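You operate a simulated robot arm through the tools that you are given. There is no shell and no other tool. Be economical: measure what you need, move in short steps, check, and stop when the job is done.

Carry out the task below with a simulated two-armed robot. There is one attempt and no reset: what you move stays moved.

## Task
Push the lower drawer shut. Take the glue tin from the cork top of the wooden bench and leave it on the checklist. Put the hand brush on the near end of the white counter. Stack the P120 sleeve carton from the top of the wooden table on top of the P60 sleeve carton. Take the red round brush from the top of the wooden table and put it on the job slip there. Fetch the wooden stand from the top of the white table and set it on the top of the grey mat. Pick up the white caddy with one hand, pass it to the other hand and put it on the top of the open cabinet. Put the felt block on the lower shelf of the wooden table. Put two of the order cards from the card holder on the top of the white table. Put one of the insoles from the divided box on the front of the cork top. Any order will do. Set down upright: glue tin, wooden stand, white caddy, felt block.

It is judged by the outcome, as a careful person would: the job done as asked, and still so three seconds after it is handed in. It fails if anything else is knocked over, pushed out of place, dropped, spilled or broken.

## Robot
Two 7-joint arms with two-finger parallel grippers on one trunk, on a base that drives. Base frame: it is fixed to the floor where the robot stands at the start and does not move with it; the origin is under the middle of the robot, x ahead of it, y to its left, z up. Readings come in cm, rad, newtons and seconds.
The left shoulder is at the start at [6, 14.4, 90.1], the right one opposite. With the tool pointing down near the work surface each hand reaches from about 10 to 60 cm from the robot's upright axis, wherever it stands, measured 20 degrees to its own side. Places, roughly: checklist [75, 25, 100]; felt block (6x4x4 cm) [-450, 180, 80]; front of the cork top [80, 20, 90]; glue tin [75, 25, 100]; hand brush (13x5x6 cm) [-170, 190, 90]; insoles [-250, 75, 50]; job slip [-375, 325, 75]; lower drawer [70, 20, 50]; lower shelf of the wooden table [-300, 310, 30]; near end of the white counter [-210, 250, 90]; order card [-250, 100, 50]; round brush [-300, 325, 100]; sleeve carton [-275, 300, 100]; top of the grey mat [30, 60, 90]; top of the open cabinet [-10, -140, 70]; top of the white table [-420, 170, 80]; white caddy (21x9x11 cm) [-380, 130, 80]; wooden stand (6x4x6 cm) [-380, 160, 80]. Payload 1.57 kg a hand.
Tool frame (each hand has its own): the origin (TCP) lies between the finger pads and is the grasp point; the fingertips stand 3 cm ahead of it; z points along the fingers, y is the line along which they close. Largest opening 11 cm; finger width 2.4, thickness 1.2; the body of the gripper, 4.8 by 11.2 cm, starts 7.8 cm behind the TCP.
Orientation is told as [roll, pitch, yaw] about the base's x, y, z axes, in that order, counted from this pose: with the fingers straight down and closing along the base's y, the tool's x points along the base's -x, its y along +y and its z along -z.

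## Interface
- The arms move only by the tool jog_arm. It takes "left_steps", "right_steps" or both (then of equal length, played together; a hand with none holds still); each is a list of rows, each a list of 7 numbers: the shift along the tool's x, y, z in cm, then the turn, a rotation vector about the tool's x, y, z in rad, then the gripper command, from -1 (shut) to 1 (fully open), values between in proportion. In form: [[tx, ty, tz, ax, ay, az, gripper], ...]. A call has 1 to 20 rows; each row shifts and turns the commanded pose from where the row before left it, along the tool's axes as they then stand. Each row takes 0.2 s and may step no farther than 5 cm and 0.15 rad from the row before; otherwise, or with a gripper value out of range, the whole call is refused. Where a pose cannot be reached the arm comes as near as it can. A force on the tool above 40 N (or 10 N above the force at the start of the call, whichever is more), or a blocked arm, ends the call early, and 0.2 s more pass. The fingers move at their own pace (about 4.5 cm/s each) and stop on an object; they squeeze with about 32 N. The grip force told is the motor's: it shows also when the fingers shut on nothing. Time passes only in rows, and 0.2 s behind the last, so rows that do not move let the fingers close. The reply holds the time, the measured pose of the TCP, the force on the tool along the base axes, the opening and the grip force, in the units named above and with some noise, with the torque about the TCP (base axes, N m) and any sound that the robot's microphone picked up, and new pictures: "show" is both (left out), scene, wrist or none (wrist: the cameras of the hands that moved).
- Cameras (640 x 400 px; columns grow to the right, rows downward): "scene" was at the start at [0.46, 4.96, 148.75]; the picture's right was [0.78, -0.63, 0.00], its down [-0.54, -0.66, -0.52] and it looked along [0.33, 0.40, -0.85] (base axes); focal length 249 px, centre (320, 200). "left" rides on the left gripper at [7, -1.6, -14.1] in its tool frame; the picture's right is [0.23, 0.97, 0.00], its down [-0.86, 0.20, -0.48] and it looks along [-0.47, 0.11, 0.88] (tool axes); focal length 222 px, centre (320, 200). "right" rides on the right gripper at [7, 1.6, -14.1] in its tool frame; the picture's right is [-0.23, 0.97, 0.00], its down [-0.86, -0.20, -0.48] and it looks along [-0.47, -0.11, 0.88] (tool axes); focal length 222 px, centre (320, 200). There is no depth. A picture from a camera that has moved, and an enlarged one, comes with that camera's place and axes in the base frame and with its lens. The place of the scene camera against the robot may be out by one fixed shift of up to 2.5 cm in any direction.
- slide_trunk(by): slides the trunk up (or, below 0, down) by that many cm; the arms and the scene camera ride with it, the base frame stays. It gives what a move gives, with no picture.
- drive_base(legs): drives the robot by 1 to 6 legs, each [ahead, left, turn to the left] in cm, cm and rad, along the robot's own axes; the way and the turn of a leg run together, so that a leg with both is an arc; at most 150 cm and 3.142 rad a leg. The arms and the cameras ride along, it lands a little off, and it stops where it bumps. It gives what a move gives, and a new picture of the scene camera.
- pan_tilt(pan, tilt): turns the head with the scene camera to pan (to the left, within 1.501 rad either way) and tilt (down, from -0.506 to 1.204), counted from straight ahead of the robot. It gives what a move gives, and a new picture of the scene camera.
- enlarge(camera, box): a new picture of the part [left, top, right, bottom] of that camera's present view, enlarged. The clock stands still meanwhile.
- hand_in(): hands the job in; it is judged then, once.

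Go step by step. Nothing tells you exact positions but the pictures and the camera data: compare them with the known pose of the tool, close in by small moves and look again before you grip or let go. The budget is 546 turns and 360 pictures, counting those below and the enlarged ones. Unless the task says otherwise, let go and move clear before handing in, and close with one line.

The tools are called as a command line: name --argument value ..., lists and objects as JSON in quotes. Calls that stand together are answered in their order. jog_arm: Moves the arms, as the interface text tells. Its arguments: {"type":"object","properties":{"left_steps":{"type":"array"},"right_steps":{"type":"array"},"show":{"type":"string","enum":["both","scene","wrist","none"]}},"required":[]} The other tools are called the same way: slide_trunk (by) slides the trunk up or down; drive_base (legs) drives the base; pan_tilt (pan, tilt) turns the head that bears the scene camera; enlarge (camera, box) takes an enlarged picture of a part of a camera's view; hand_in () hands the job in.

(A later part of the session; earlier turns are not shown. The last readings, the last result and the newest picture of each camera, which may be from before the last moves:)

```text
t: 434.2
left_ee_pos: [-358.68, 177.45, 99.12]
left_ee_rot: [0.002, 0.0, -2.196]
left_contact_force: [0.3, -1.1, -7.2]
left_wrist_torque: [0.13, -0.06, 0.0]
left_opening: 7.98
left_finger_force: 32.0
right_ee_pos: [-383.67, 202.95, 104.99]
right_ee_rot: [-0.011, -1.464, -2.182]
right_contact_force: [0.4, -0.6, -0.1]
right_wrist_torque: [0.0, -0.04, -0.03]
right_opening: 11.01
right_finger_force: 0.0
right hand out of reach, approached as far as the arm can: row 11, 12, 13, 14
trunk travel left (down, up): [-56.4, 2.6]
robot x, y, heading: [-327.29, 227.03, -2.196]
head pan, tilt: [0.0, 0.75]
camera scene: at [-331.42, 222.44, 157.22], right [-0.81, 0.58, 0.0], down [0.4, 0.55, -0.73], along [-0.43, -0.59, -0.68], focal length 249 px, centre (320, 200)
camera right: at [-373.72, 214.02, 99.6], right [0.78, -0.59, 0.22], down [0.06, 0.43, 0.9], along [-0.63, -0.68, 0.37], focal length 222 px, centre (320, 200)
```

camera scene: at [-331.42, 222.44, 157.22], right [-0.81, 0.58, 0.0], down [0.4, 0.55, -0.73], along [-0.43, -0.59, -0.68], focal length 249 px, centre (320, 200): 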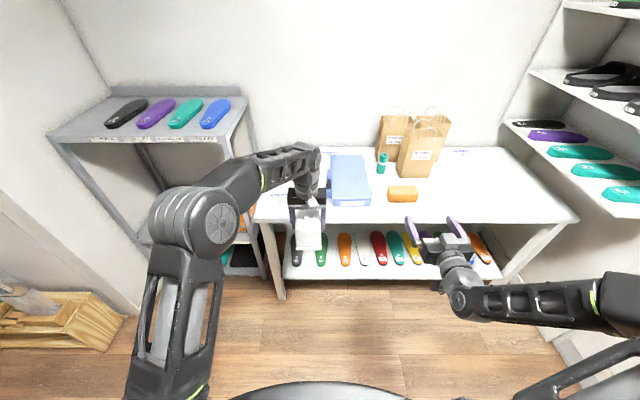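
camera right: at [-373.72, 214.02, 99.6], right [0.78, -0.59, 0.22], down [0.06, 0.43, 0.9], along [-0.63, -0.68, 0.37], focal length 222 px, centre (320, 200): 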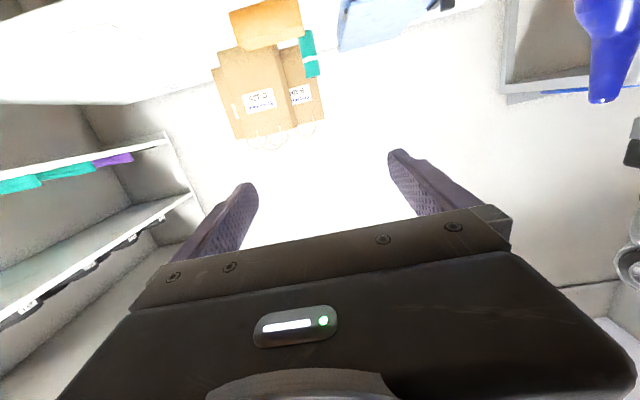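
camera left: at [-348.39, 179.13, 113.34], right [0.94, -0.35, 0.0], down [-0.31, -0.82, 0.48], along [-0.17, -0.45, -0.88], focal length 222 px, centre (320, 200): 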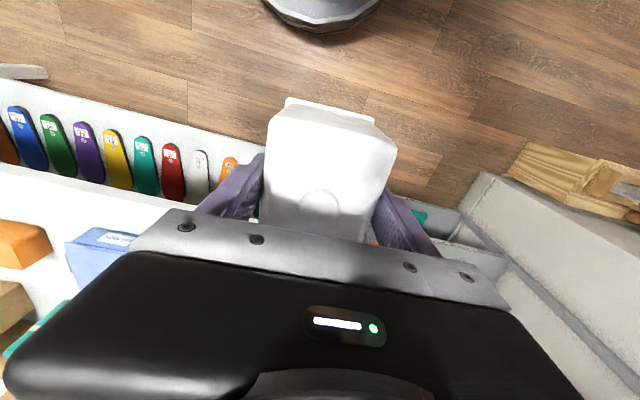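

Right hand points forward. I ease its pitch, bring the caddy a little to the right, and move the right hand in behind it, lower down.

jog_arm --right_steps '[[0, 0, 0, 0, 0.12, 0, 1], [0, 0, 0, 0, 0.12, 0, 1], [0, 0, 0, 0, 0.12, 0, 1], [4, 0, -1, 0, 0, 0, 1], [4, 0, -1, 0, 0, 0, 1], [4, 2, -1, 0, 0, 0, 1], [0, 4.5, 0, 0, 0, 0, 1], [0, 4.5, 0, 0, 0, 0, 1], [0, 4.5, 0, 0, 0, 0, 1]]' --left_steps '[[0, -1.2, 0, 0, 0, 0, -1], [0, -1.2, 0, 0, 0, 0, -1], [0, -1.2, 0, 0, 0, 0, -1], [0, -1.2, 0, 0, 0, 0, -1], [0, 0, 0, 0, 0, 0, -1], [0, 0, 0, 0, 0, 0, -1], [0, 0, 0, 0, 0, 0, -1], [0, 0, 0, 0, 0, 0, -1], [0, 0, 0, 0, 0, 0, -1]]' --show "both"

```text
t: 436.2
left_ee_pos: [-362.38, 180.4, 99.18]
left_ee_rot: [0.001, 0.001, -2.196]
left_contact_force: [1.1, 0.0, -7.4]
left_wrist_torque: [0.13, -0.1, 0.01]
left_opening: 7.98
left_finger_force: 31.7
right_ee_pos: [-374.03, 196.25, 94.09]
right_ee_rot: [-0.005, -1.101, -2.192]
right_contact_force: [-0.5, -0.1, 0.7]
right_wrist_torque: [-0.01, -0.01, -0.03]
right_opening: 11.0
right_finger_force: 0.1
right hand out of reach, approached as far as the arm can: row 4, 5, 6, 7, 8, 9
trunk travel left (down, up): [-56.4, 2.6]
robot x, y, heading: [-327.22, 227.29, -2.198]
head pan, tilt: [0.0, 0.75]
camera scene: at [-331.34, 222.33, 157.22], right [-0.81, 0.58, 0.0], down [0.4, 0.55, -0.73], along [-0.43, -0.59, -0.68], focal length 249 px, centre (320, 200)
camera right: at [-363.57, 208.06, 94.33], right [0.73, -0.65, 0.2], down [-0.14, 0.15, 0.98], along [-0.67, -0.74, 0.02], focal length 222 px, centre (320, 200)
camera left: at [-359.7, 186.81, 113.32], right [0.92, -0.39, 0.0], down [-0.34, -0.81, 0.48], along [-0.18, -0.44, -0.88], focal length 222 px, centre (320, 200)
```

scene: 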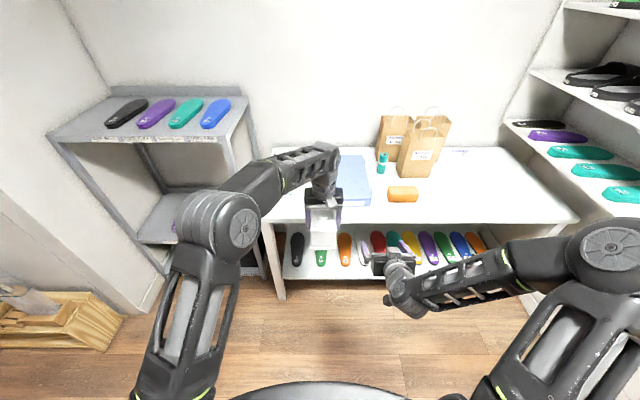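
right: 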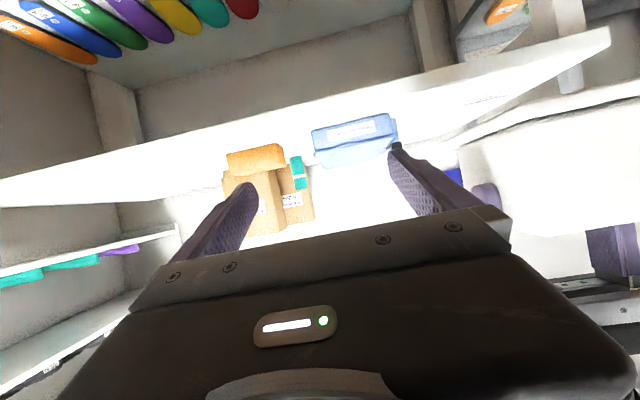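
left: 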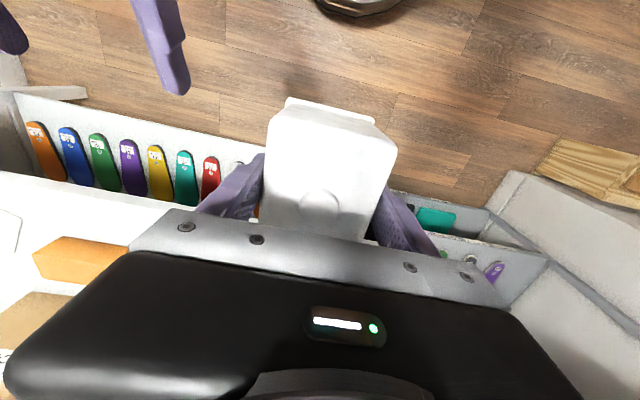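

The right arm cannot fold close enough straight ahead; yawing both the caddy and the right hand to point forward-left will suit it better.

jog_arm --right_steps '[[0, -1, 0, -0.125, 0, -0.064, 1], [0, -1, 0, -0.125, 0, -0.064, 1], [0, -1, 0, -0.125, 0, -0.064, 1], [0, -1, 0, -0.125, 0, -0.064, 1], [0, 0, 0, -0.125, 0, -0.064, 1]]' --left_steps '[[0, 0, 0, 0, 0, -0.14, -1], [0, 0, 0, 0, 0, -0.14, -1], [0, 0, 0, 0, 0, -0.14, -1], [0, 0, 0, 0, 0, -0.14, -1], [0, 0, 0, 0, 0, -0.14, -1]]' --show "both"

```text
t: 437.4
left_ee_pos: [-362.49, 180.37, 99.22]
left_ee_rot: [-0.002, 0.0, -1.496]
left_contact_force: [-0.4, 1.1, -5.2]
left_wrist_torque: [0.15, 0.01, 0.0]
left_opening: 7.98
left_finger_force: 31.4
right_ee_pos: [-377.79, 197.77, 93.99]
right_ee_rot: [-0.003, -1.099, -1.491]
right_contact_force: [0.0, 0.5, 0.1]
right_wrist_torque: [0.0, -0.01, -0.01]
right_opening: 10.99
right_finger_force: 0.1
trunk travel left (down, up): [-56.4, 2.6]
robot x, y, heading: [-327.59, 227.38, -2.198]
head pan, tilt: [0.0, 0.75]
camera scene: at [-331.41, 222.41, 157.22], right [-0.81, 0.58, 0.0], down [0.4, 0.55, -0.73], along [-0.43, -0.59, -0.68], focal length 249 px, centre (320, 200)
camera right: at [-377.36, 213.66, 94.29], right [0.98, -0.03, 0.2], down [-0.2, 0.02, 0.98], along [-0.03, -1.0, 0.02], focal length 222 px, centre (320, 200)
camera left: at [-364.69, 187.16, 113.31], right [0.95, 0.3, 0.0], down [0.26, -0.84, 0.48], along [0.14, -0.46, -0.88], focal length 222 px, centre (320, 200)
```

scene: 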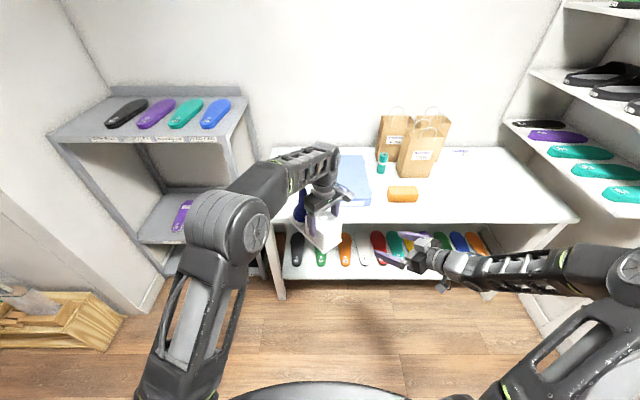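
right: 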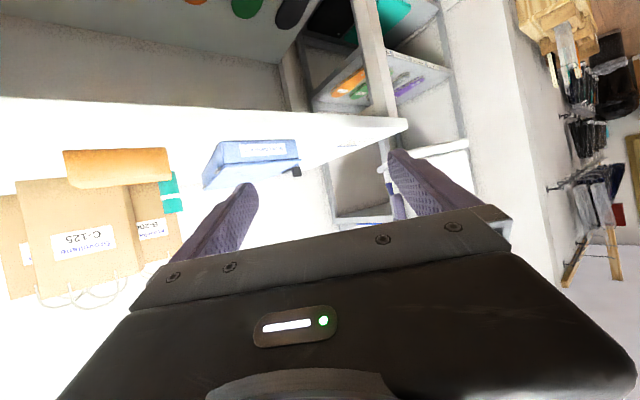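
left: 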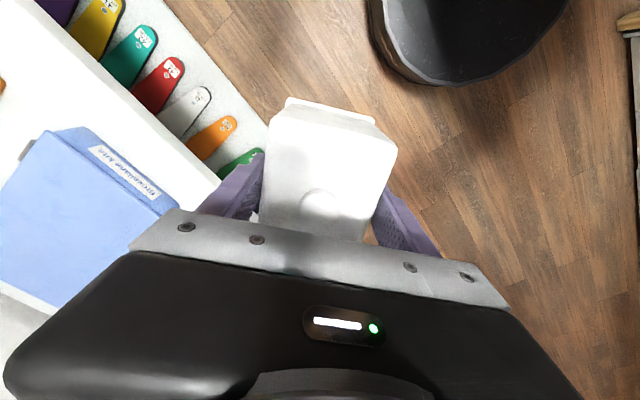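

jog_arm --right_steps '[[0, 3.5, 0, 0, 0, 0, 1], [0, 3.5, 0, 0, 0, 0, 1], [0, 3.5, 0, 0, 0, 0, 1], [0, 3.4, 0, 0, 0, 0, 1]]' --show "both"

```text
t: 438.4
left_ee_pos: [-362.52, 180.19, 99.2]
left_ee_rot: [0.002, 0.0, -1.496]
left_contact_force: [0.6, -0.2, -7.4]
left_wrist_torque: [0.18, 0.0, -0.03]
left_opening: 8.0
left_finger_force: 31.5
right_ee_pos: [-365.13, 197.95, 93.5]
right_ee_rot: [-0.003, -1.097, -1.489]
right_contact_force: [-0.3, -0.1, -0.5]
right_wrist_torque: [0.0, 0.0, -0.01]
right_opening: 11.02
right_finger_force: 0.2
right hand out of reach, approached as far as the arm can: row 4
trunk travel left (down, up): [-56.4, 2.6]
robot x, y, heading: [-327.16, 227.19, -2.197]
head pan, tilt: [0.0, 0.75]
camera scene: at [-331.46, 222.37, 157.21], right [-0.81, 0.58, 0.0], down [0.4, 0.55, -0.73], along [-0.43, -0.59, -0.68], focal length 249 px, centre (320, 200)
camera right: at [-364.8, 213.71, 93.7], right [0.98, -0.03, 0.2], down [-0.2, 0.02, 0.98], along [-0.03, -1.0, 0.02], focal length 222 px, centre (320, 200)
```

scene: 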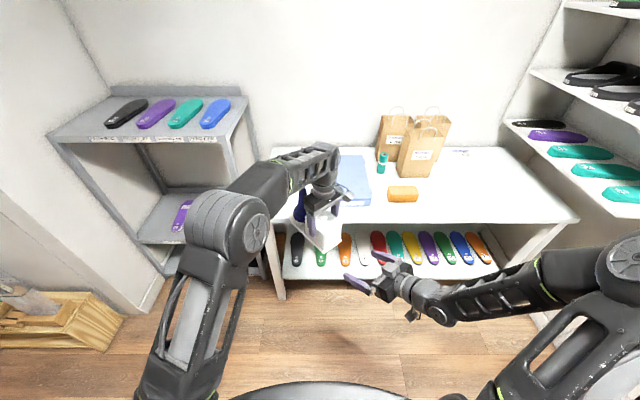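
right: 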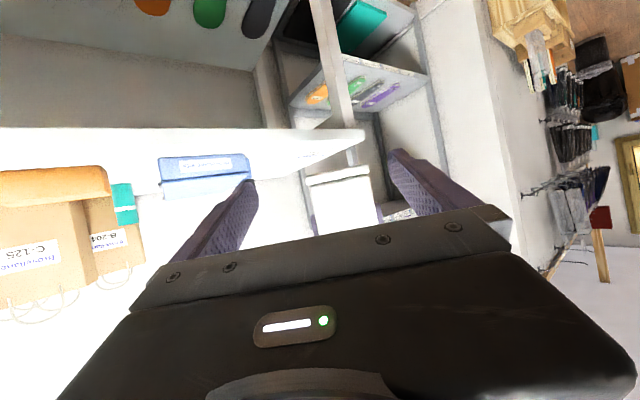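

The caddy's block end lies between the right fingers. I advance a little and check alignment.

jog_arm --right_steps '[[-1.36, 0.6, 2.67, 0, 0, 0, 1], [-1.36, 0.6, 2.67, 0, 0, 0, 1]]' --show "wrist"

enlarge --camera "right" --box '[220, 100, 480, 260]'

```text
t: 439.1
left_ee_pos: [-362.45, 180.33, 99.14]
left_ee_rot: [-0.002, 0.0, -1.497]
left_contact_force: [0.3, -0.5, -6.1]
left_wrist_torque: [0.14, 0.05, -0.03]
left_opening: 8.0
left_finger_force: 31.5
right_ee_pos: [-363.48, 191.99, 93.67]
right_ee_rot: [-0.008, -1.1, -1.485]
right_contact_force: [-0.3, 0.0, 0.4]
right_wrist_torque: [0.03, 0.01, -0.01]
right_opening: 11.06
right_finger_force: 0.1
trunk travel left (down, up): [-56.4, 2.6]
robot x, y, heading: [-327.59, 227.36, -2.2]
head pan, tilt: [0.0, 0.75]
camera right: at [-363.1, 207.77, 93.79], right [0.98, -0.03, 0.2], down [-0.2, 0.02, 0.98], along [-0.03, -1.0, 0.02], focal length 222 px, centre (320, 200)
```

right: 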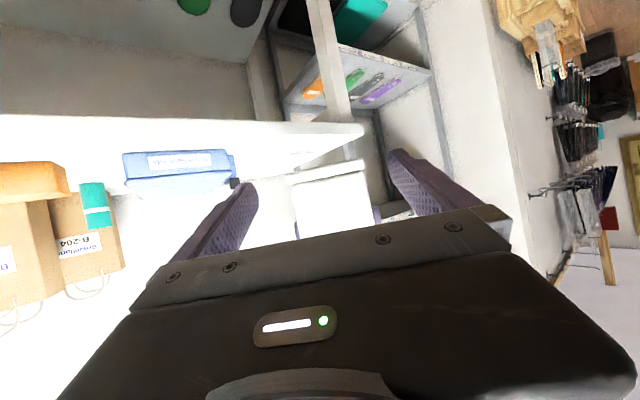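

```text
2.46 times, centred on (350, 180) of right
camera zoom: at [-363.1, 207.77, 93.79], right [0.98, -0.03, 0.2], down [-0.2, 0.02, 0.98], along [-0.03, -1.0, 0.02], focal length 547 px, centre (246, 249)
```

zoom: 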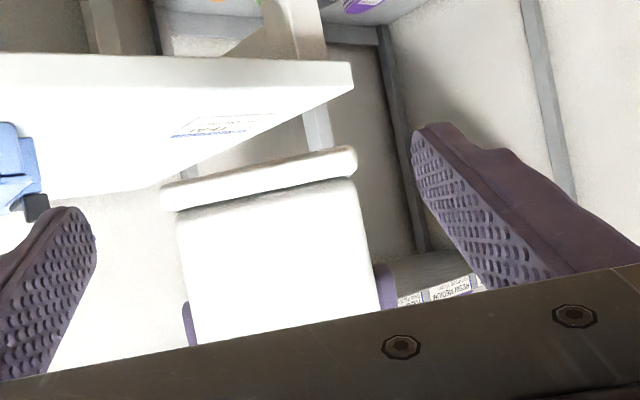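

jog_arm --right_steps '[[-0.53, 0, -0.27, 0, 0, 0, 1], [-1.09, 0.1, 2.14, 0, 0, 0, 1], [-1.09, 0.1, 2.14, 0, 0, 0, 1], [-1.09, 0, 2.14, 0, 0, 0, 1]]' --show "both"

```text
t: 440.1
left_ee_pos: [-362.41, 180.39, 99.18]
left_ee_rot: [0.001, -0.002, -1.499]
left_contact_force: [-0.7, -0.3, -6.4]
left_wrist_torque: [0.17, 0.0, 0.0]
left_opening: 7.99
left_finger_force: 32.0
right_ee_pos: [-362.77, 184.82, 94.18]
right_ee_rot: [-0.007, -1.099, -1.489]
right_contact_force: [-0.4, 0.2, -0.3]
right_wrist_torque: [0.04, -0.02, -0.01]
right_opening: 10.96
right_finger_force: 0.1
trunk travel left (down, up): [-56.4, 2.6]
robot x, y, heading: [-327.47, 227.25, -2.196]
head pan, tilt: [0.0, 0.75]
camera scene: at [-331.39, 222.36, 157.21], right [-0.81, 0.58, 0.0], down [0.4, 0.55, -0.73], along [-0.43, -0.59, -0.68], focal length 249 px, centre (320, 200)
camera right: at [-362.29, 200.61, 94.37], right [0.98, -0.03, 0.2], down [-0.2, 0.02, 0.98], along [-0.03, -1.0, 0.02], focal length 222 px, centre (320, 200)
```

scene: 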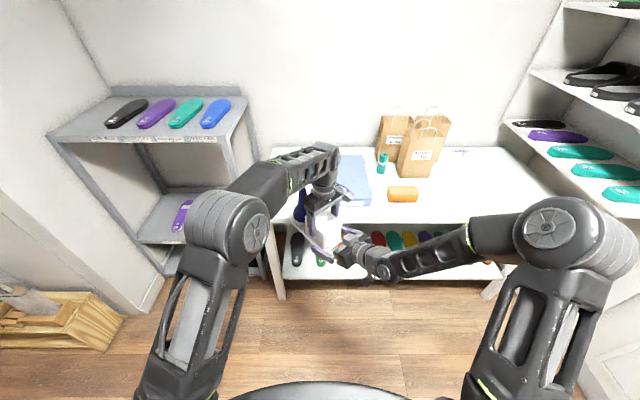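
right: 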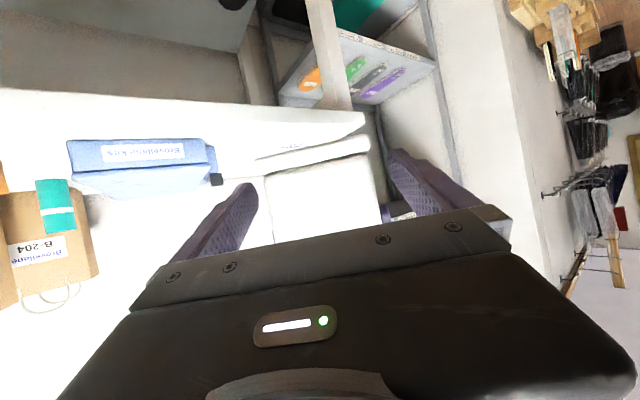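

jog_arm --right_steps '[[-0.82, 0, 1.6, 0, 0, 0, 1], [-0.82, 0, 1.6, 0, 0, 0, 1]]' --show "wrist"

```text
t: 440.6
left_ee_pos: [-362.44, 180.35, 99.26]
left_ee_rot: [0.001, 0.001, -1.497]
left_contact_force: [0.0, -0.2, -6.5]
left_wrist_torque: [0.11, 0.01, -0.04]
left_opening: 7.97
left_finger_force: 31.6
right_ee_pos: [-362.21, 181.22, 94.2]
right_ee_rot: [-0.01, -1.1, -1.485]
right_contact_force: [0.3, 0.8, -0.3]
right_wrist_torque: [-0.01, -0.04, 0.01]
right_opening: 11.01
right_finger_force: 0.0
trunk travel left (down, up): [-56.4, 2.6]
robot x, y, heading: [-327.64, 227.1, -2.193]
head pan, tilt: [0.0, 0.75]
camera right: at [-362.0, 197.11, 94.42], right [0.98, -0.03, 0.2], down [-0.2, 0.02, 0.98], along [-0.03, -1.0, 0.02], focal length 222 px, centre (320, 200)
```

right: 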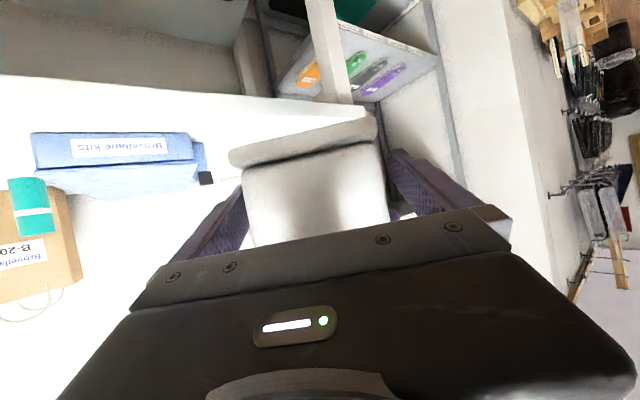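

Straddled. I close the right hand.

jog_arm --right_steps '[[0, 0, 0, 0, 0, 0, 0.7], [0, 0, 0, 0, 0, 0, 0.5], [0, 0, 0, 0, 0, 0, -1], [0, 0, 0, 0, 0, 0, -1], [0, 0, 0, 0, 0, 0, -1]]' --show "both"

```text
t: 441.9
left_ee_pos: [-362.41, 180.32, 99.16]
left_ee_rot: [0.002, 0.001, -1.496]
left_contact_force: [3.8, 2.6, -4.1]
left_wrist_torque: [0.19, -0.39, 0.1]
left_opening: 7.96
left_finger_force: 31.9
right_ee_pos: [-362.5, 181.22, 94.1]
right_ee_rot: [-0.006, -1.099, -1.485]
right_contact_force: [-3.8, -1.4, -0.7]
right_wrist_torque: [0.08, 0.15, -0.15]
right_opening: 8.38
right_finger_force: 32.1
trunk travel left (down, up): [-56.4, 2.6]
robot x, y, heading: [-327.35, 227.12, -2.196]
head pan, tilt: [0.0, 0.75]
camera scene: at [-331.38, 222.43, 157.22], right [-0.81, 0.58, 0.0], down [0.4, 0.55, -0.73], along [-0.43, -0.59, -0.68], focal length 249 px, centre (320, 200)
camera right: at [-362.06, 197.14, 94.42], right [0.98, -0.03, 0.2], down [-0.2, 0.02, 0.98], along [-0.03, -1.0, 0.02], focal length 222 px, centre (320, 200)
```

scene: 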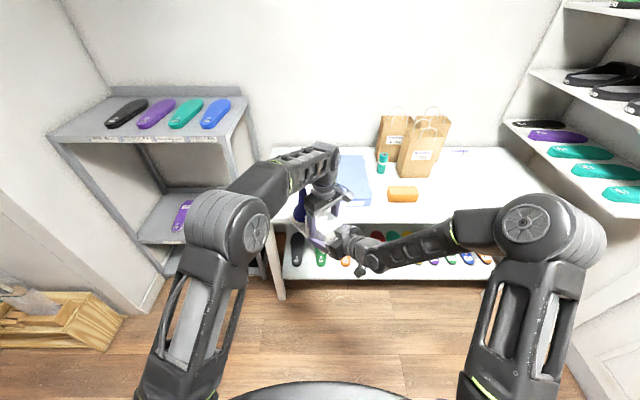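
right: 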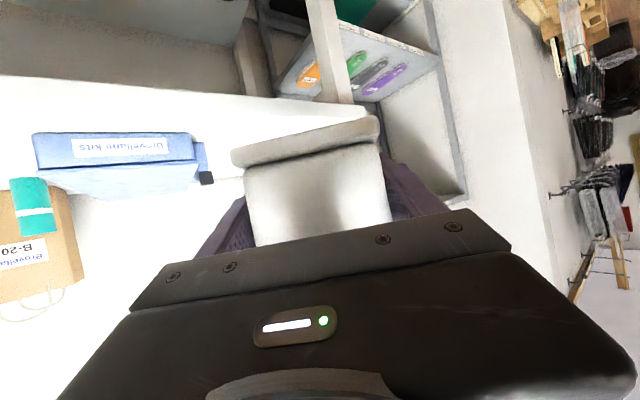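

Right grip holds at 8.4 cm. I open the left hand slightly and watch whether the right alone keeps it level.

jog_arm --left_steps '[[0, 0, 0, 0, 0, 0, 0.5], [0, 0, 0, 0, 0, 0, 0.6], [0, 0, 0, 0, 0, 0, 0.6], [0, 0, 0, 0, 0, 0, 0.6]]' --show "both"

enlarge --camera "right" --box '[0, 0, 640, 400]'

```text
t: 442.9
left_ee_pos: [-362.46, 180.38, 99.21]
left_ee_rot: [-0.002, 0.0, -1.499]
left_contact_force: [-0.9, -0.5, -0.6]
left_wrist_torque: [0.0, 0.01, 0.0]
left_opening: 8.79
left_finger_force: 0.1
right_ee_pos: [-362.35, 181.31, 94.16]
right_ee_rot: [-0.008, -1.098, -1.486]
right_contact_force: [-0.3, 0.7, 0.4]
right_wrist_torque: [0.22, 0.01, 0.0]
right_opening: 8.37
right_finger_force: 32.4
trunk travel left (down, up): [-56.4, 2.6]
robot x, y, heading: [-327.39, 226.68, -2.202]
head pan, tilt: [0.0, 0.75]
camera scene: at [-331.38, 222.43, 157.22], right [-0.81, 0.58, 0.0], down [0.4, 0.55, -0.73], along [-0.43, -0.59, -0.68], focal length 249 px, centre (320, 200)
camera left: at [-364.64, 187.15, 113.33], right [0.95, 0.3, 0.0], down [0.26, -0.84, 0.48], along [0.14, -0.46, -0.88], focal length 222 px, centre (320, 200)
```

scene: 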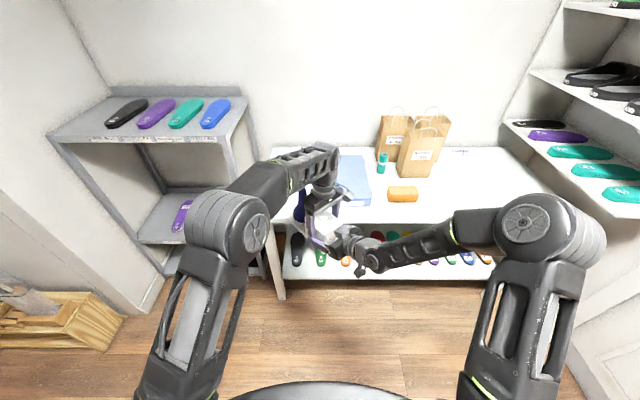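
left: 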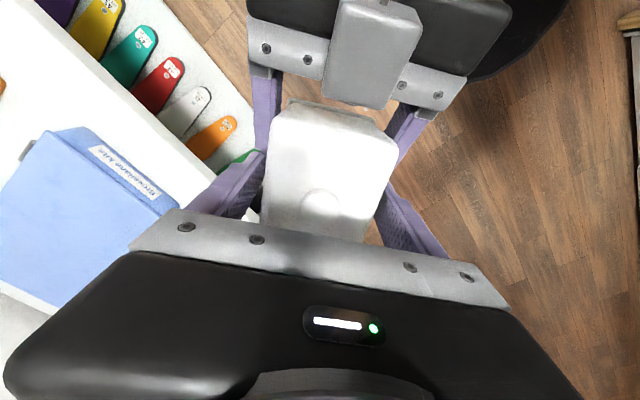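

```text
1.00 times, centred on (320, 200) of right
camera zoom: at [-362.02, 197.14, 94.41], right [0.98, -0.03, 0.2], down [-0.2, 0.02, 0.98], along [-0.03, -1.0, 0.02], focal length 222 px, centre (320, 200)
```

zoom: 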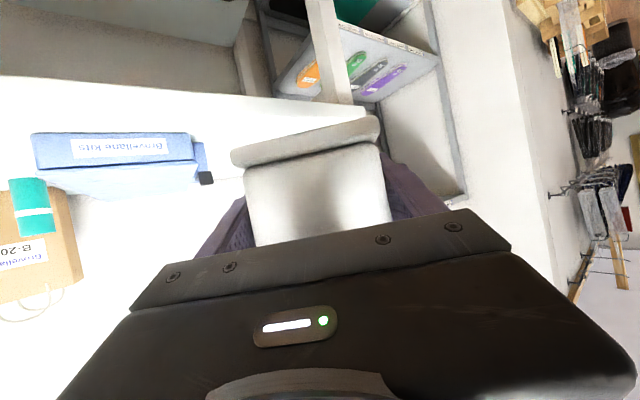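

jog_arm --left_steps '[[0, 0, -1.5, 0, 0, 0, 0.7], [0, 0, -3, 0, 0, 0, 0.7], [0, 0, -3.5, 0, 0, 0, 0.7], [0, 0, -4, 0, 0, 0, 0.7]]' --show "both"

```text
t: 443.9
left_ee_pos: [-362.59, 180.37, 106.12]
left_ee_rot: [-0.001, 0.001, -1.496]
left_contact_force: [-0.1, -0.1, 0.5]
left_wrist_torque: [0.02, 0.0, 0.0]
left_opening: 9.35
left_finger_force: 0.0
left hand out of reach, approached as far as the arm can: row 3, 4
right_ee_pos: [-362.45, 181.34, 94.18]
right_ee_rot: [-0.008, -1.101, -1.488]
right_contact_force: [-0.3, 0.0, -0.2]
right_wrist_torque: [0.2, 0.04, -0.05]
right_opening: 8.34
right_finger_force: 31.8
trunk travel left (down, up): [-56.4, 2.6]
robot x, y, heading: [-327.12, 227.2, -2.192]
head pan, tilt: [0.0, 0.75]
camera scene: at [-331.38, 222.43, 157.22], right [-0.81, 0.58, 0.0], down [0.4, 0.55, -0.73], along [-0.43, -0.59, -0.68], focal length 249 px, centre (320, 200)
camera left: at [-364.66, 187.13, 120.25], right [0.95, 0.3, 0.0], down [0.26, -0.84, 0.48], along [0.14, -0.46, -0.88], focal length 222 px, centre (320, 200)
```

scene: 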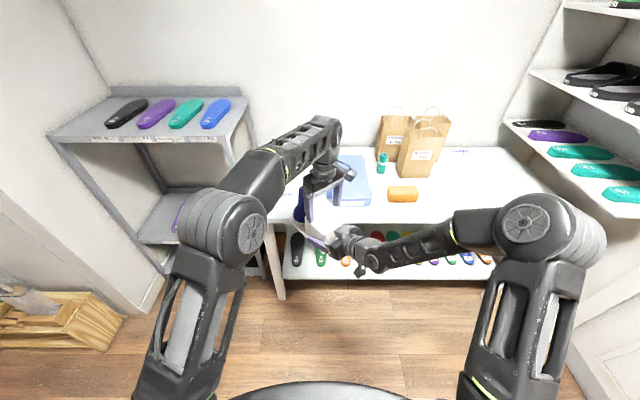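
left: 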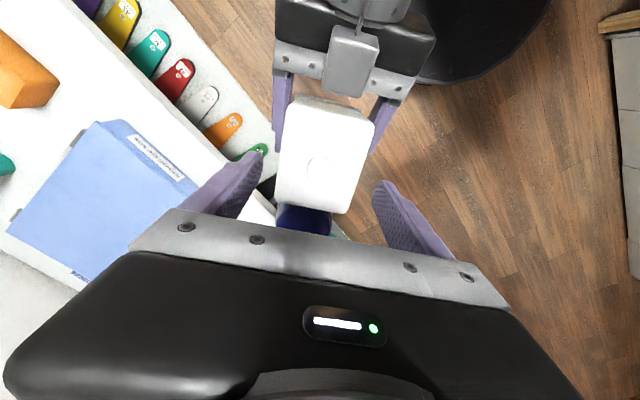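

The right hand alone now holds the caddy, level. I lower it a bit, and take the left hand away to the side.

jog_arm --right_steps '[[1.1, 0, 0.6, 0, 0, 0, -1], [1.2, 0, 0.6, 0, 0, 0, -1], [1.2, 0, 0.6, 0, 0, 0, -1], [0, 0, 0, 0, 0, 0, -1], [0, 0, 0, 0, 0, 0, -1], [0, 0, 0, 0, 0, 0, -1], [0, 0, 0, 0, 0, 0, -1]]' --left_steps '[[0, 0, 0, 0, 0, 0, 0.7], [0, 0, 0, 0, 0, 0, 0.7], [0, 0, 0, 0, 0, 0, 0.7], [2, 4, 0, 0, 0, 0, 0.7], [2, 4, 0, 0, 0, 0, 0.7], [3, 3, 0, 0, 0, 0.1, 0.7], [3, 2, 0, 0, 0, 0.1, 0.7]]' --show "both"

```text
t: 445.4
left_ee_pos: [-350.04, 191.18, 105.96]
left_ee_rot: [0.0, 0.0, -1.699]
left_contact_force: [0.6, -0.1, 0.2]
left_wrist_torque: [-0.02, 0.01, 0.0]
left_opening: 9.35
left_finger_force: 0.1
right_ee_pos: [-362.48, 181.27, 90.19]
right_ee_rot: [-0.008, -1.1, -1.487]
right_contact_force: [0.2, 0.0, 0.1]
right_wrist_torque: [0.28, -0.01, 0.0]
right_opening: 8.36
right_finger_force: 31.6
trunk travel left (down, up): [-56.4, 2.6]
robot x, y, heading: [-327.39, 226.99, -2.197]
head pan, tilt: [0.0, 0.75]
camera scene: at [-331.32, 222.46, 157.22], right [-0.81, 0.58, 0.0], down [0.4, 0.55, -0.73], along [-0.43, -0.59, -0.68], focal length 249 px, centre (320, 200)
camera right: at [-362.03, 197.11, 90.48], right [0.98, -0.03, 0.2], down [-0.2, 0.02, 0.98], along [-0.03, -1.0, 0.02], focal length 222 px, centre (320, 200)
camera left: at [-350.67, 198.24, 120.21], right [0.99, 0.1, 0.0], down [0.09, -0.87, 0.48], along [0.05, -0.48, -0.88], focal length 222 px, centre (320, 200)
```

scene: 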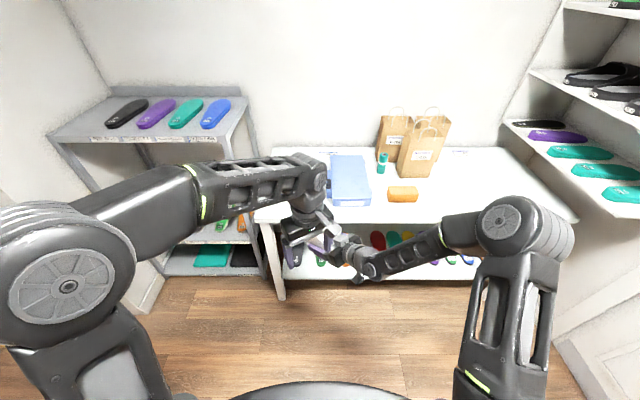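
right: 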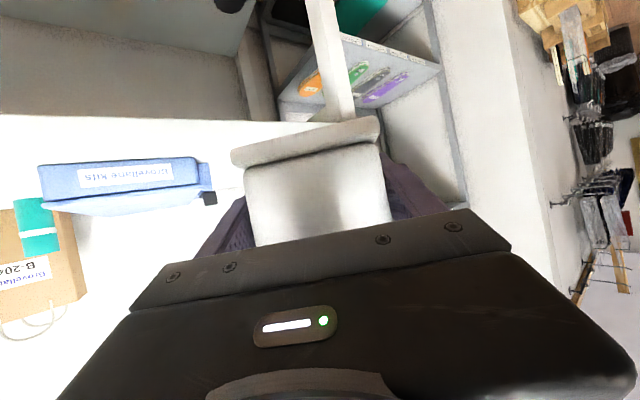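
left: 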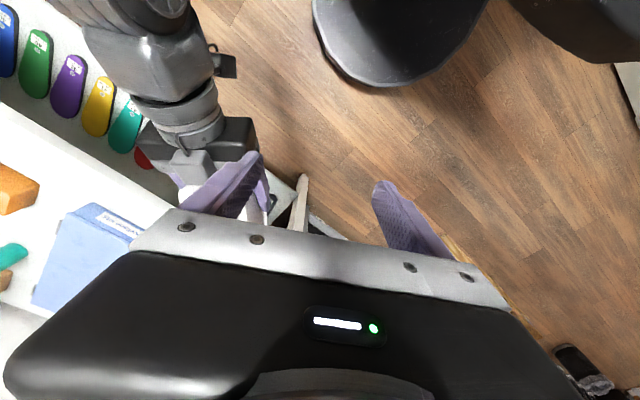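

jog_arm --left_steps '[[0, 4, 0, 0, 0, 0.1, 0.7], [0, 4, 0, 0, 0, 0.1, 0.7], [0, 4, 0, 0, 0, 0.1, 0.7], [0, 4, 0, 0, 0, 0.1, 0.7]]' --show "both"

enlarge --camera "scene" --box '[230, 150, 430, 300]'

```text
t: 446.4
left_ee_pos: [-334.74, 186.71, 106.07]
left_ee_rot: [0.0, 0.001, -2.097]
left_contact_force: [0.4, -0.2, -0.2]
left_wrist_torque: [-0.03, 0.02, 0.02]
left_opening: 9.34
left_finger_force: 0.0
right_ee_pos: [-362.37, 181.28, 90.38]
right_ee_rot: [-0.01, -1.1, -1.487]
right_contact_force: [-0.2, 0.9, -0.5]
right_wrist_torque: [0.23, 0.01, -0.02]
right_opening: 8.35
right_finger_force: 32.2
trunk travel left (down, up): [-56.4, 2.6]
robot x, y, heading: [-327.41, 227.13, -2.199]
head pan, tilt: [0.0, 0.75]
camera scene: at [-331.31, 222.42, 157.22], right [-0.81, 0.58, 0.0], down [0.4, 0.55, -0.73], along [-0.43, -0.59, -0.68], focal length 249 px, centre (320, 200)
camera left: at [-332.69, 193.56, 120.17], right [0.96, -0.29, 0.0], down [-0.26, -0.84, 0.48], along [-0.14, -0.46, -0.88], focal length 222 px, centre (320, 200)
```

scene: 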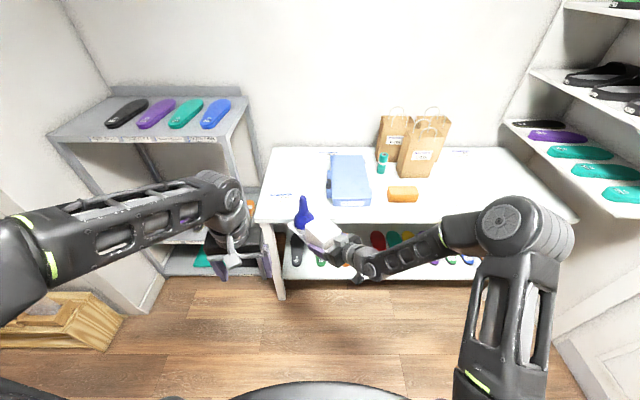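
left: 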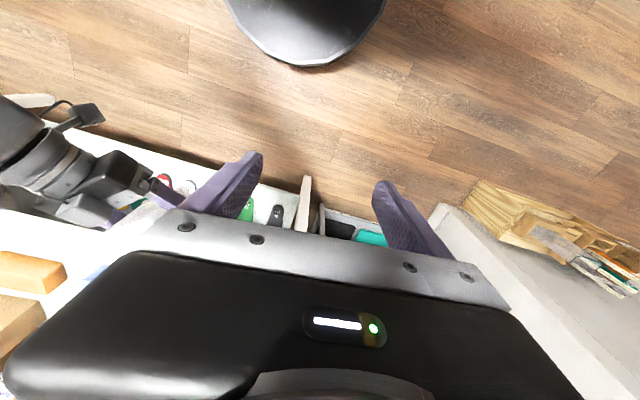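

```text
2.67 times, centred on (330, 225) of scene
camera zoom: at [-331.31, 222.42, 157.22], right [-0.81, 0.58, 0.0], down [0.4, 0.55, -0.73], along [-0.43, -0.59, -0.68], focal length 665 px, centre (293, 133)
```

zoom: 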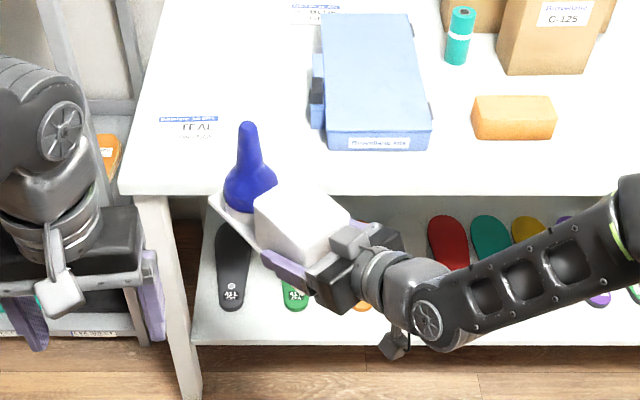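

enlarge --camera "scene" --box '[400, 160, 520, 235]'

```text
5.33 times, centred on (460, 198) of scene
camera zoom: at [-331.31, 222.42, 157.22], right [-0.81, 0.58, 0.0], down [0.4, 0.55, -0.73], along [-0.43, -0.59, -0.68], focal length 1330 px, centre (-427, 213)
```

zoom: 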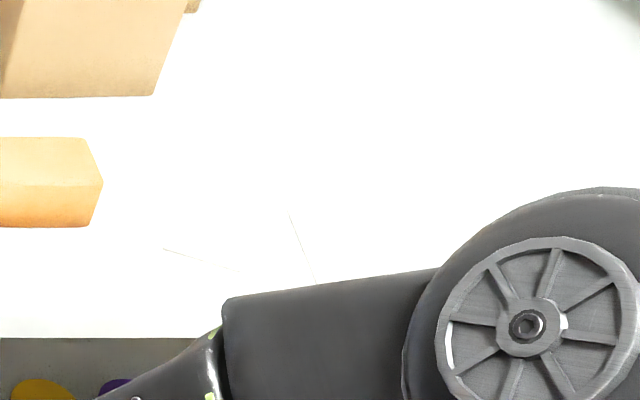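

Both cards are confirmed on the table. Now to the open cabinet: turn along the corridor and drive with the caddy held ahead.

drive_base --legs '[[6, 0, 0], [0, 0, 1.548]]'

drive_base --legs '[[130, 0, 0], [130, 0, 0], [110, 0, 0]]'

```text
t: 451.1
left_ee_pos: [-290.98, 212.86, 105.94]
left_ee_rot: [0.002, -0.001, -0.573]
left_contact_force: [-0.3, 0.3, -0.7]
left_wrist_torque: [0.0, -0.01, 0.0]
left_opening: 9.35
left_finger_force: 0.0
right_ee_pos: [-286.64, 185.03, 90.16]
right_ee_rot: [-0.007, -1.1, 0.037]
right_contact_force: [-0.2, 0.0, -0.3]
right_wrist_torque: [-0.02, 0.25, 0.01]
right_opening: 8.4
right_finger_force: 32.4
trunk travel left (down, up): [-56.4, 2.6]
robot x, y, heading: [-331.05, 222.03, -0.673]
head pan, tilt: [0.0, 0.75]
camera scene: at [-327.54, 218.57, 157.22], right [-0.62, -0.78, 0.0], down [-0.53, 0.42, -0.73], along [0.57, -0.46, -0.68], focal length 249 px, centre (320, 200)
```

scene: 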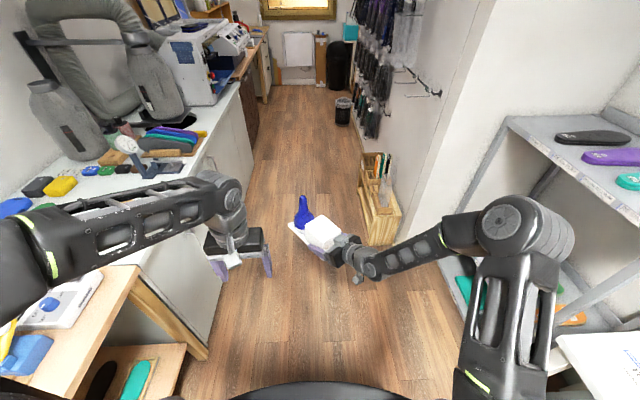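

```text
t: 463.8
left_ee_pos: [-87.54, 53.77, 105.98]
left_ee_rot: [0.0, -0.001, -0.563]
left_contact_force: [0.5, -0.2, 0.3]
left_wrist_torque: [0.04, 0.05, 0.0]
left_opening: 9.34
left_finger_force: 0.0
right_ee_pos: [-83.27, 25.92, 90.06]
right_ee_rot: [-0.007, -1.091, 0.044]
right_contact_force: [0.7, 1.2, -0.7]
right_wrist_torque: [-0.03, 0.2, -0.04]
right_opening: 8.36
right_finger_force: 31.7
trunk travel left (down, up): [-56.4, 2.6]
robot x, y, heading: [-127.7, 63.01, -0.666]
head pan, tilt: [0.0, 0.75]
stopped in leg 2: the robot was blocked; the commanded pose is now the measured one
camera scene: at [-124.2, 59.14, 157.23], right [-0.62, -0.79, 0.0], down [-0.54, 0.42, -0.73], along [0.58, -0.45, -0.68], focal length 249 px, centre (320, 200)
```

scene: 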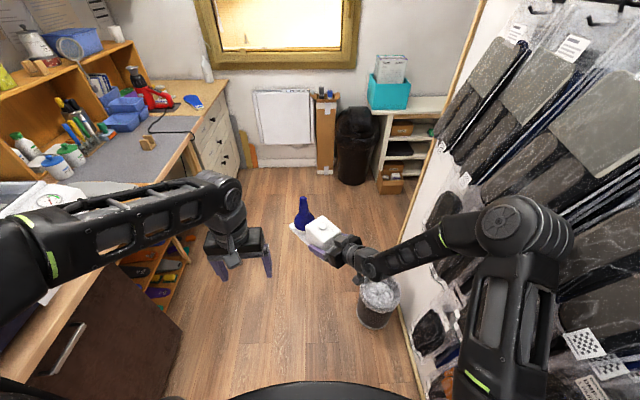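

My right elbow brushed the display wall side. I shift left to the corridor's middle and go on.

drive_base --legs '[[-3, 4, 0], [0, 11, 0.016]]'

pan_tilt --pan -0.9 --tilt 0.5

```text
t: 465.5
left_ee_pos: [-80.45, 68.2, 105.96]
left_ee_rot: [0.001, 0.0, -0.549]
left_contact_force: [0.1, 0.1, -0.2]
left_wrist_torque: [-0.04, 0.02, 0.03]
left_opening: 9.36
left_finger_force: 0.1
right_ee_pos: [-75.54, 40.37, 90.1]
right_ee_rot: [-0.007, -1.095, 0.06]
right_contact_force: [0.5, 0.2, -0.3]
right_wrist_torque: [0.01, 0.23, 0.0]
right_opening: 8.35
right_finger_force: 32.0
trunk travel left (down, up): [-56.4, 2.6]
robot x, y, heading: [-120.8, 76.56, -0.643]
head pan, tilt: [0.0, 0.75]
camera scene: at [-117.13, 72.95, 157.22], right [-0.6, -0.8, 0.0], down [-0.55, 0.41, -0.73], along [0.58, -0.44, -0.68], focal length 249 px, centre (320, 200)
```

scene: 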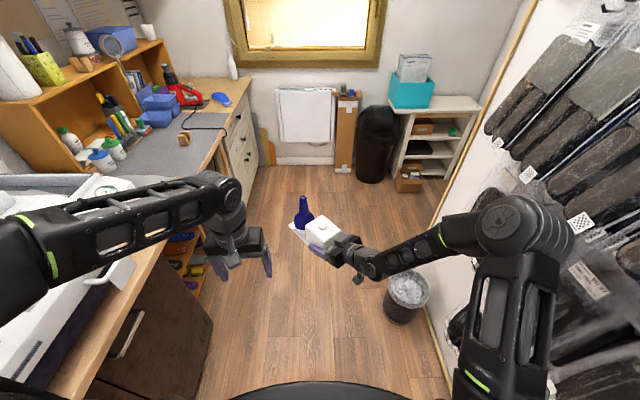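

```text
t: 466.7
left_ee_pos: [-80.43, 68.06, 105.97]
left_ee_rot: [0.001, 0.003, -0.549]
left_contact_force: [-0.6, 0.8, 0.2]
left_wrist_torque: [0.01, 0.0, -0.02]
left_opening: 9.34
left_finger_force: 0.0
right_ee_pos: [-75.51, 40.29, 90.16]
right_ee_rot: [-0.004, -1.097, 0.06]
right_contact_force: [0.7, -0.1, -1.0]
right_wrist_torque: [0.0, 0.24, -0.01]
right_opening: 8.38
right_finger_force: 32.0
trunk travel left (down, up): [-56.4, 2.6]
robot x, y, heading: [-120.81, 76.57, -0.647]
head pan, tilt: [-0.901, 0.499]
camera scene: at [-123.63, 68.68, 159.41], right [-1.0, -0.02, 0.0], down [-0.01, 0.48, -0.88], along [0.02, -0.88, -0.48], focal length 249 px, centre (320, 200)
```

scene: 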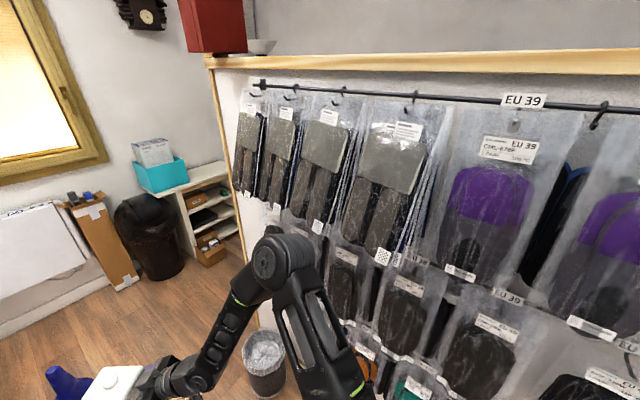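

drive_base --legs '[[130, 0, 0], [20, 0, 0]]'

pan_tilt --pan -0.8 --tilt 0.75

```text
t: 474.4
left_ee_pos: [37.97, -23.33, 105.95]
left_ee_rot: [0.001, 0.001, -0.562]
left_contact_force: [-0.4, -0.3, -0.3]
left_wrist_torque: [0.02, 0.02, -0.01]
left_opening: 9.34
left_finger_force: 0.2
right_ee_pos: [42.46, -51.24, 90.09]
right_ee_rot: [-0.002, -1.093, 0.045]
right_contact_force: [1.2, 0.1, 0.0]
right_wrist_torque: [0.01, 0.26, 0.02]
right_opening: 8.39
right_finger_force: 31.8
trunk travel left (down, up): [-56.4, 2.6]
robot x, y, heading: [-2.24, -14.3, -0.66]
head pan, tilt: [-0.901, 0.499]
camera scene: at [-5.1, -22.19, 159.41], right [-1.0, -0.01, 0.0], down [-0.01, 0.48, -0.88], along [0.01, -0.88, -0.48], focal length 249 px, centre (320, 200)
```

scene: 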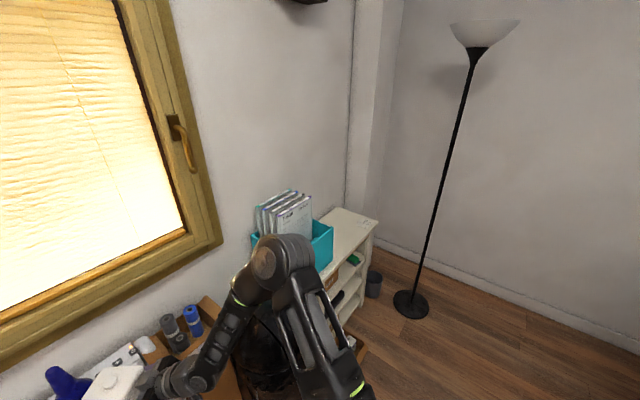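

```text
t: 475.1
left_ee_pos: [37.91, -23.26, 106.02]
left_ee_rot: [0.001, -0.002, -0.561]
left_contact_force: [-0.9, 0.0, 0.2]
left_wrist_torque: [-0.02, -0.01, 0.02]
left_opening: 9.33
left_finger_force: 0.1
right_ee_pos: [42.42, -51.08, 90.06]
right_ee_rot: [-0.003, -1.094, 0.046]
right_contact_force: [-0.3, 0.1, -0.7]
right_wrist_torque: [0.01, 0.22, 0.0]
right_opening: 8.39
right_finger_force: 31.6
trunk travel left (down, up): [-56.4, 2.6]
robot x, y, heading: [-2.0, -14.42, -0.661]
head pan, tilt: [-0.799, 0.75]
camera scene: at [-4.4, -21.23, 157.22], right [-0.99, -0.11, 0.0], down [-0.08, 0.68, -0.73], along [0.08, -0.73, -0.68], focal length 249 px, centre (320, 200)
```

scene: 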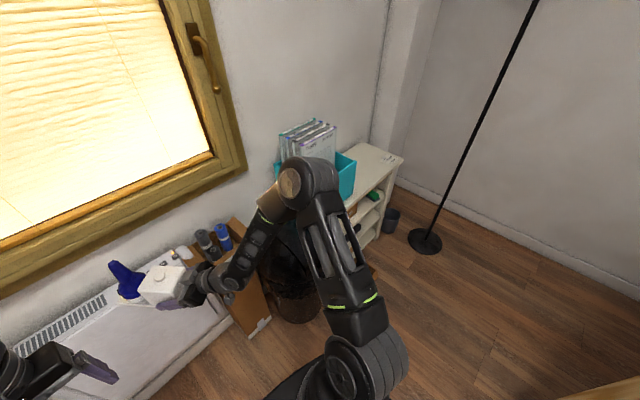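

The free part of the cabinet top lies right of the turquoise box, beyond its tall folders; I approach backward: move right, turn to face the bench, reverse past the partition end, then turn toward the cabinet.

drive_base --legs '[[0, -30, 0], [0, 0, 1.57]]'

drive_base --legs '[[-40, 0, 0], [-46, 0, 0]]'

```text
t: 481.0
left_ee_pos: [-11.44, 1.83, 106.13]
left_ee_rot: [0.001, 0.001, 1.004]
left_contact_force: [-0.3, 0.4, 0.1]
left_wrist_torque: [0.01, -0.01, 0.01]
left_opening: 9.35
left_finger_force: 0.1
right_ee_pos: [16.39, 6.27, 90.09]
right_ee_rot: [-0.005, -1.097, 1.612]
right_contact_force: [0.1, 0.4, -0.9]
right_wrist_torque: [-0.25, 0.01, 0.01]
right_opening: 8.38
right_finger_force: 32.2
trunk travel left (down, up): [-56.4, 2.6]
robot x, y, heading: [-20.34, -38.2, 0.903]
head pan, tilt: [-0.799, 0.75]
camera scene: at [-14.92, -39.84, 157.22], right [0.11, -0.99, 0.0], down [-0.68, -0.07, -0.73], along [0.73, 0.08, -0.68], focal length 249 px, centre (320, 200)
```

scene: 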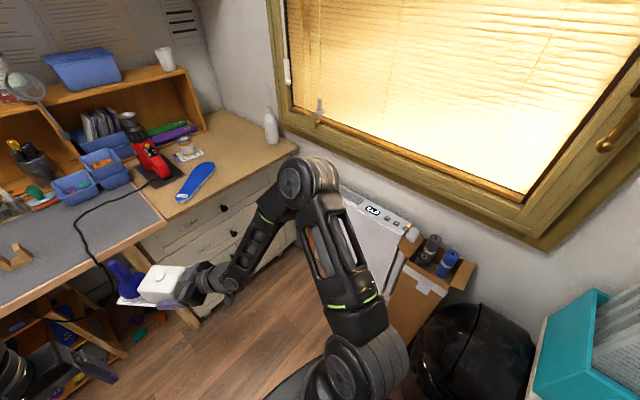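

```text
t: 485.9
left_ee_pos: [-64.58, -66.01, 106.15]
left_ee_rot: [0.0, 0.001, 1.004]
left_contact_force: [-0.7, -0.1, 0.0]
left_wrist_torque: [0.01, 0.0, 0.01]
left_opening: 9.34
left_finger_force: 0.0
right_ee_pos: [-36.79, -61.77, 90.08]
right_ee_rot: [-0.004, -1.097, 1.61]
right_contact_force: [0.7, -0.9, 0.2]
right_wrist_torque: [-0.22, 0.02, -0.03]
right_opening: 8.35
right_finger_force: 31.8
trunk travel left (down, up): [-56.4, 2.6]
robot x, y, heading: [-73.71, -106.3, 0.906]
head pan, tilt: [-0.799, 0.75]
camera scene: at [-68.17, -107.82, 157.22], right [0.11, -0.99, 0.0], down [-0.68, -0.07, -0.73], along [0.73, 0.08, -0.68], focal length 249 px, centre (320, 200)
```

scene: 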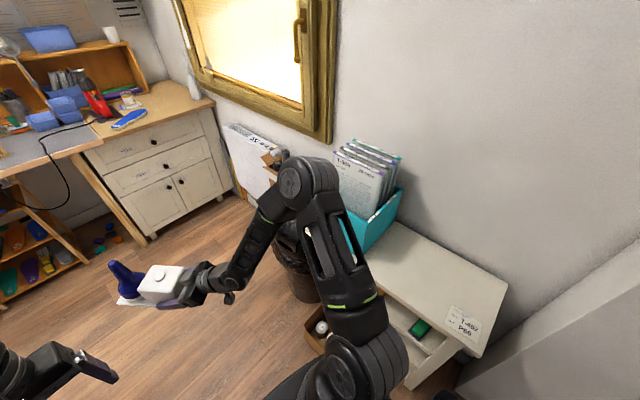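

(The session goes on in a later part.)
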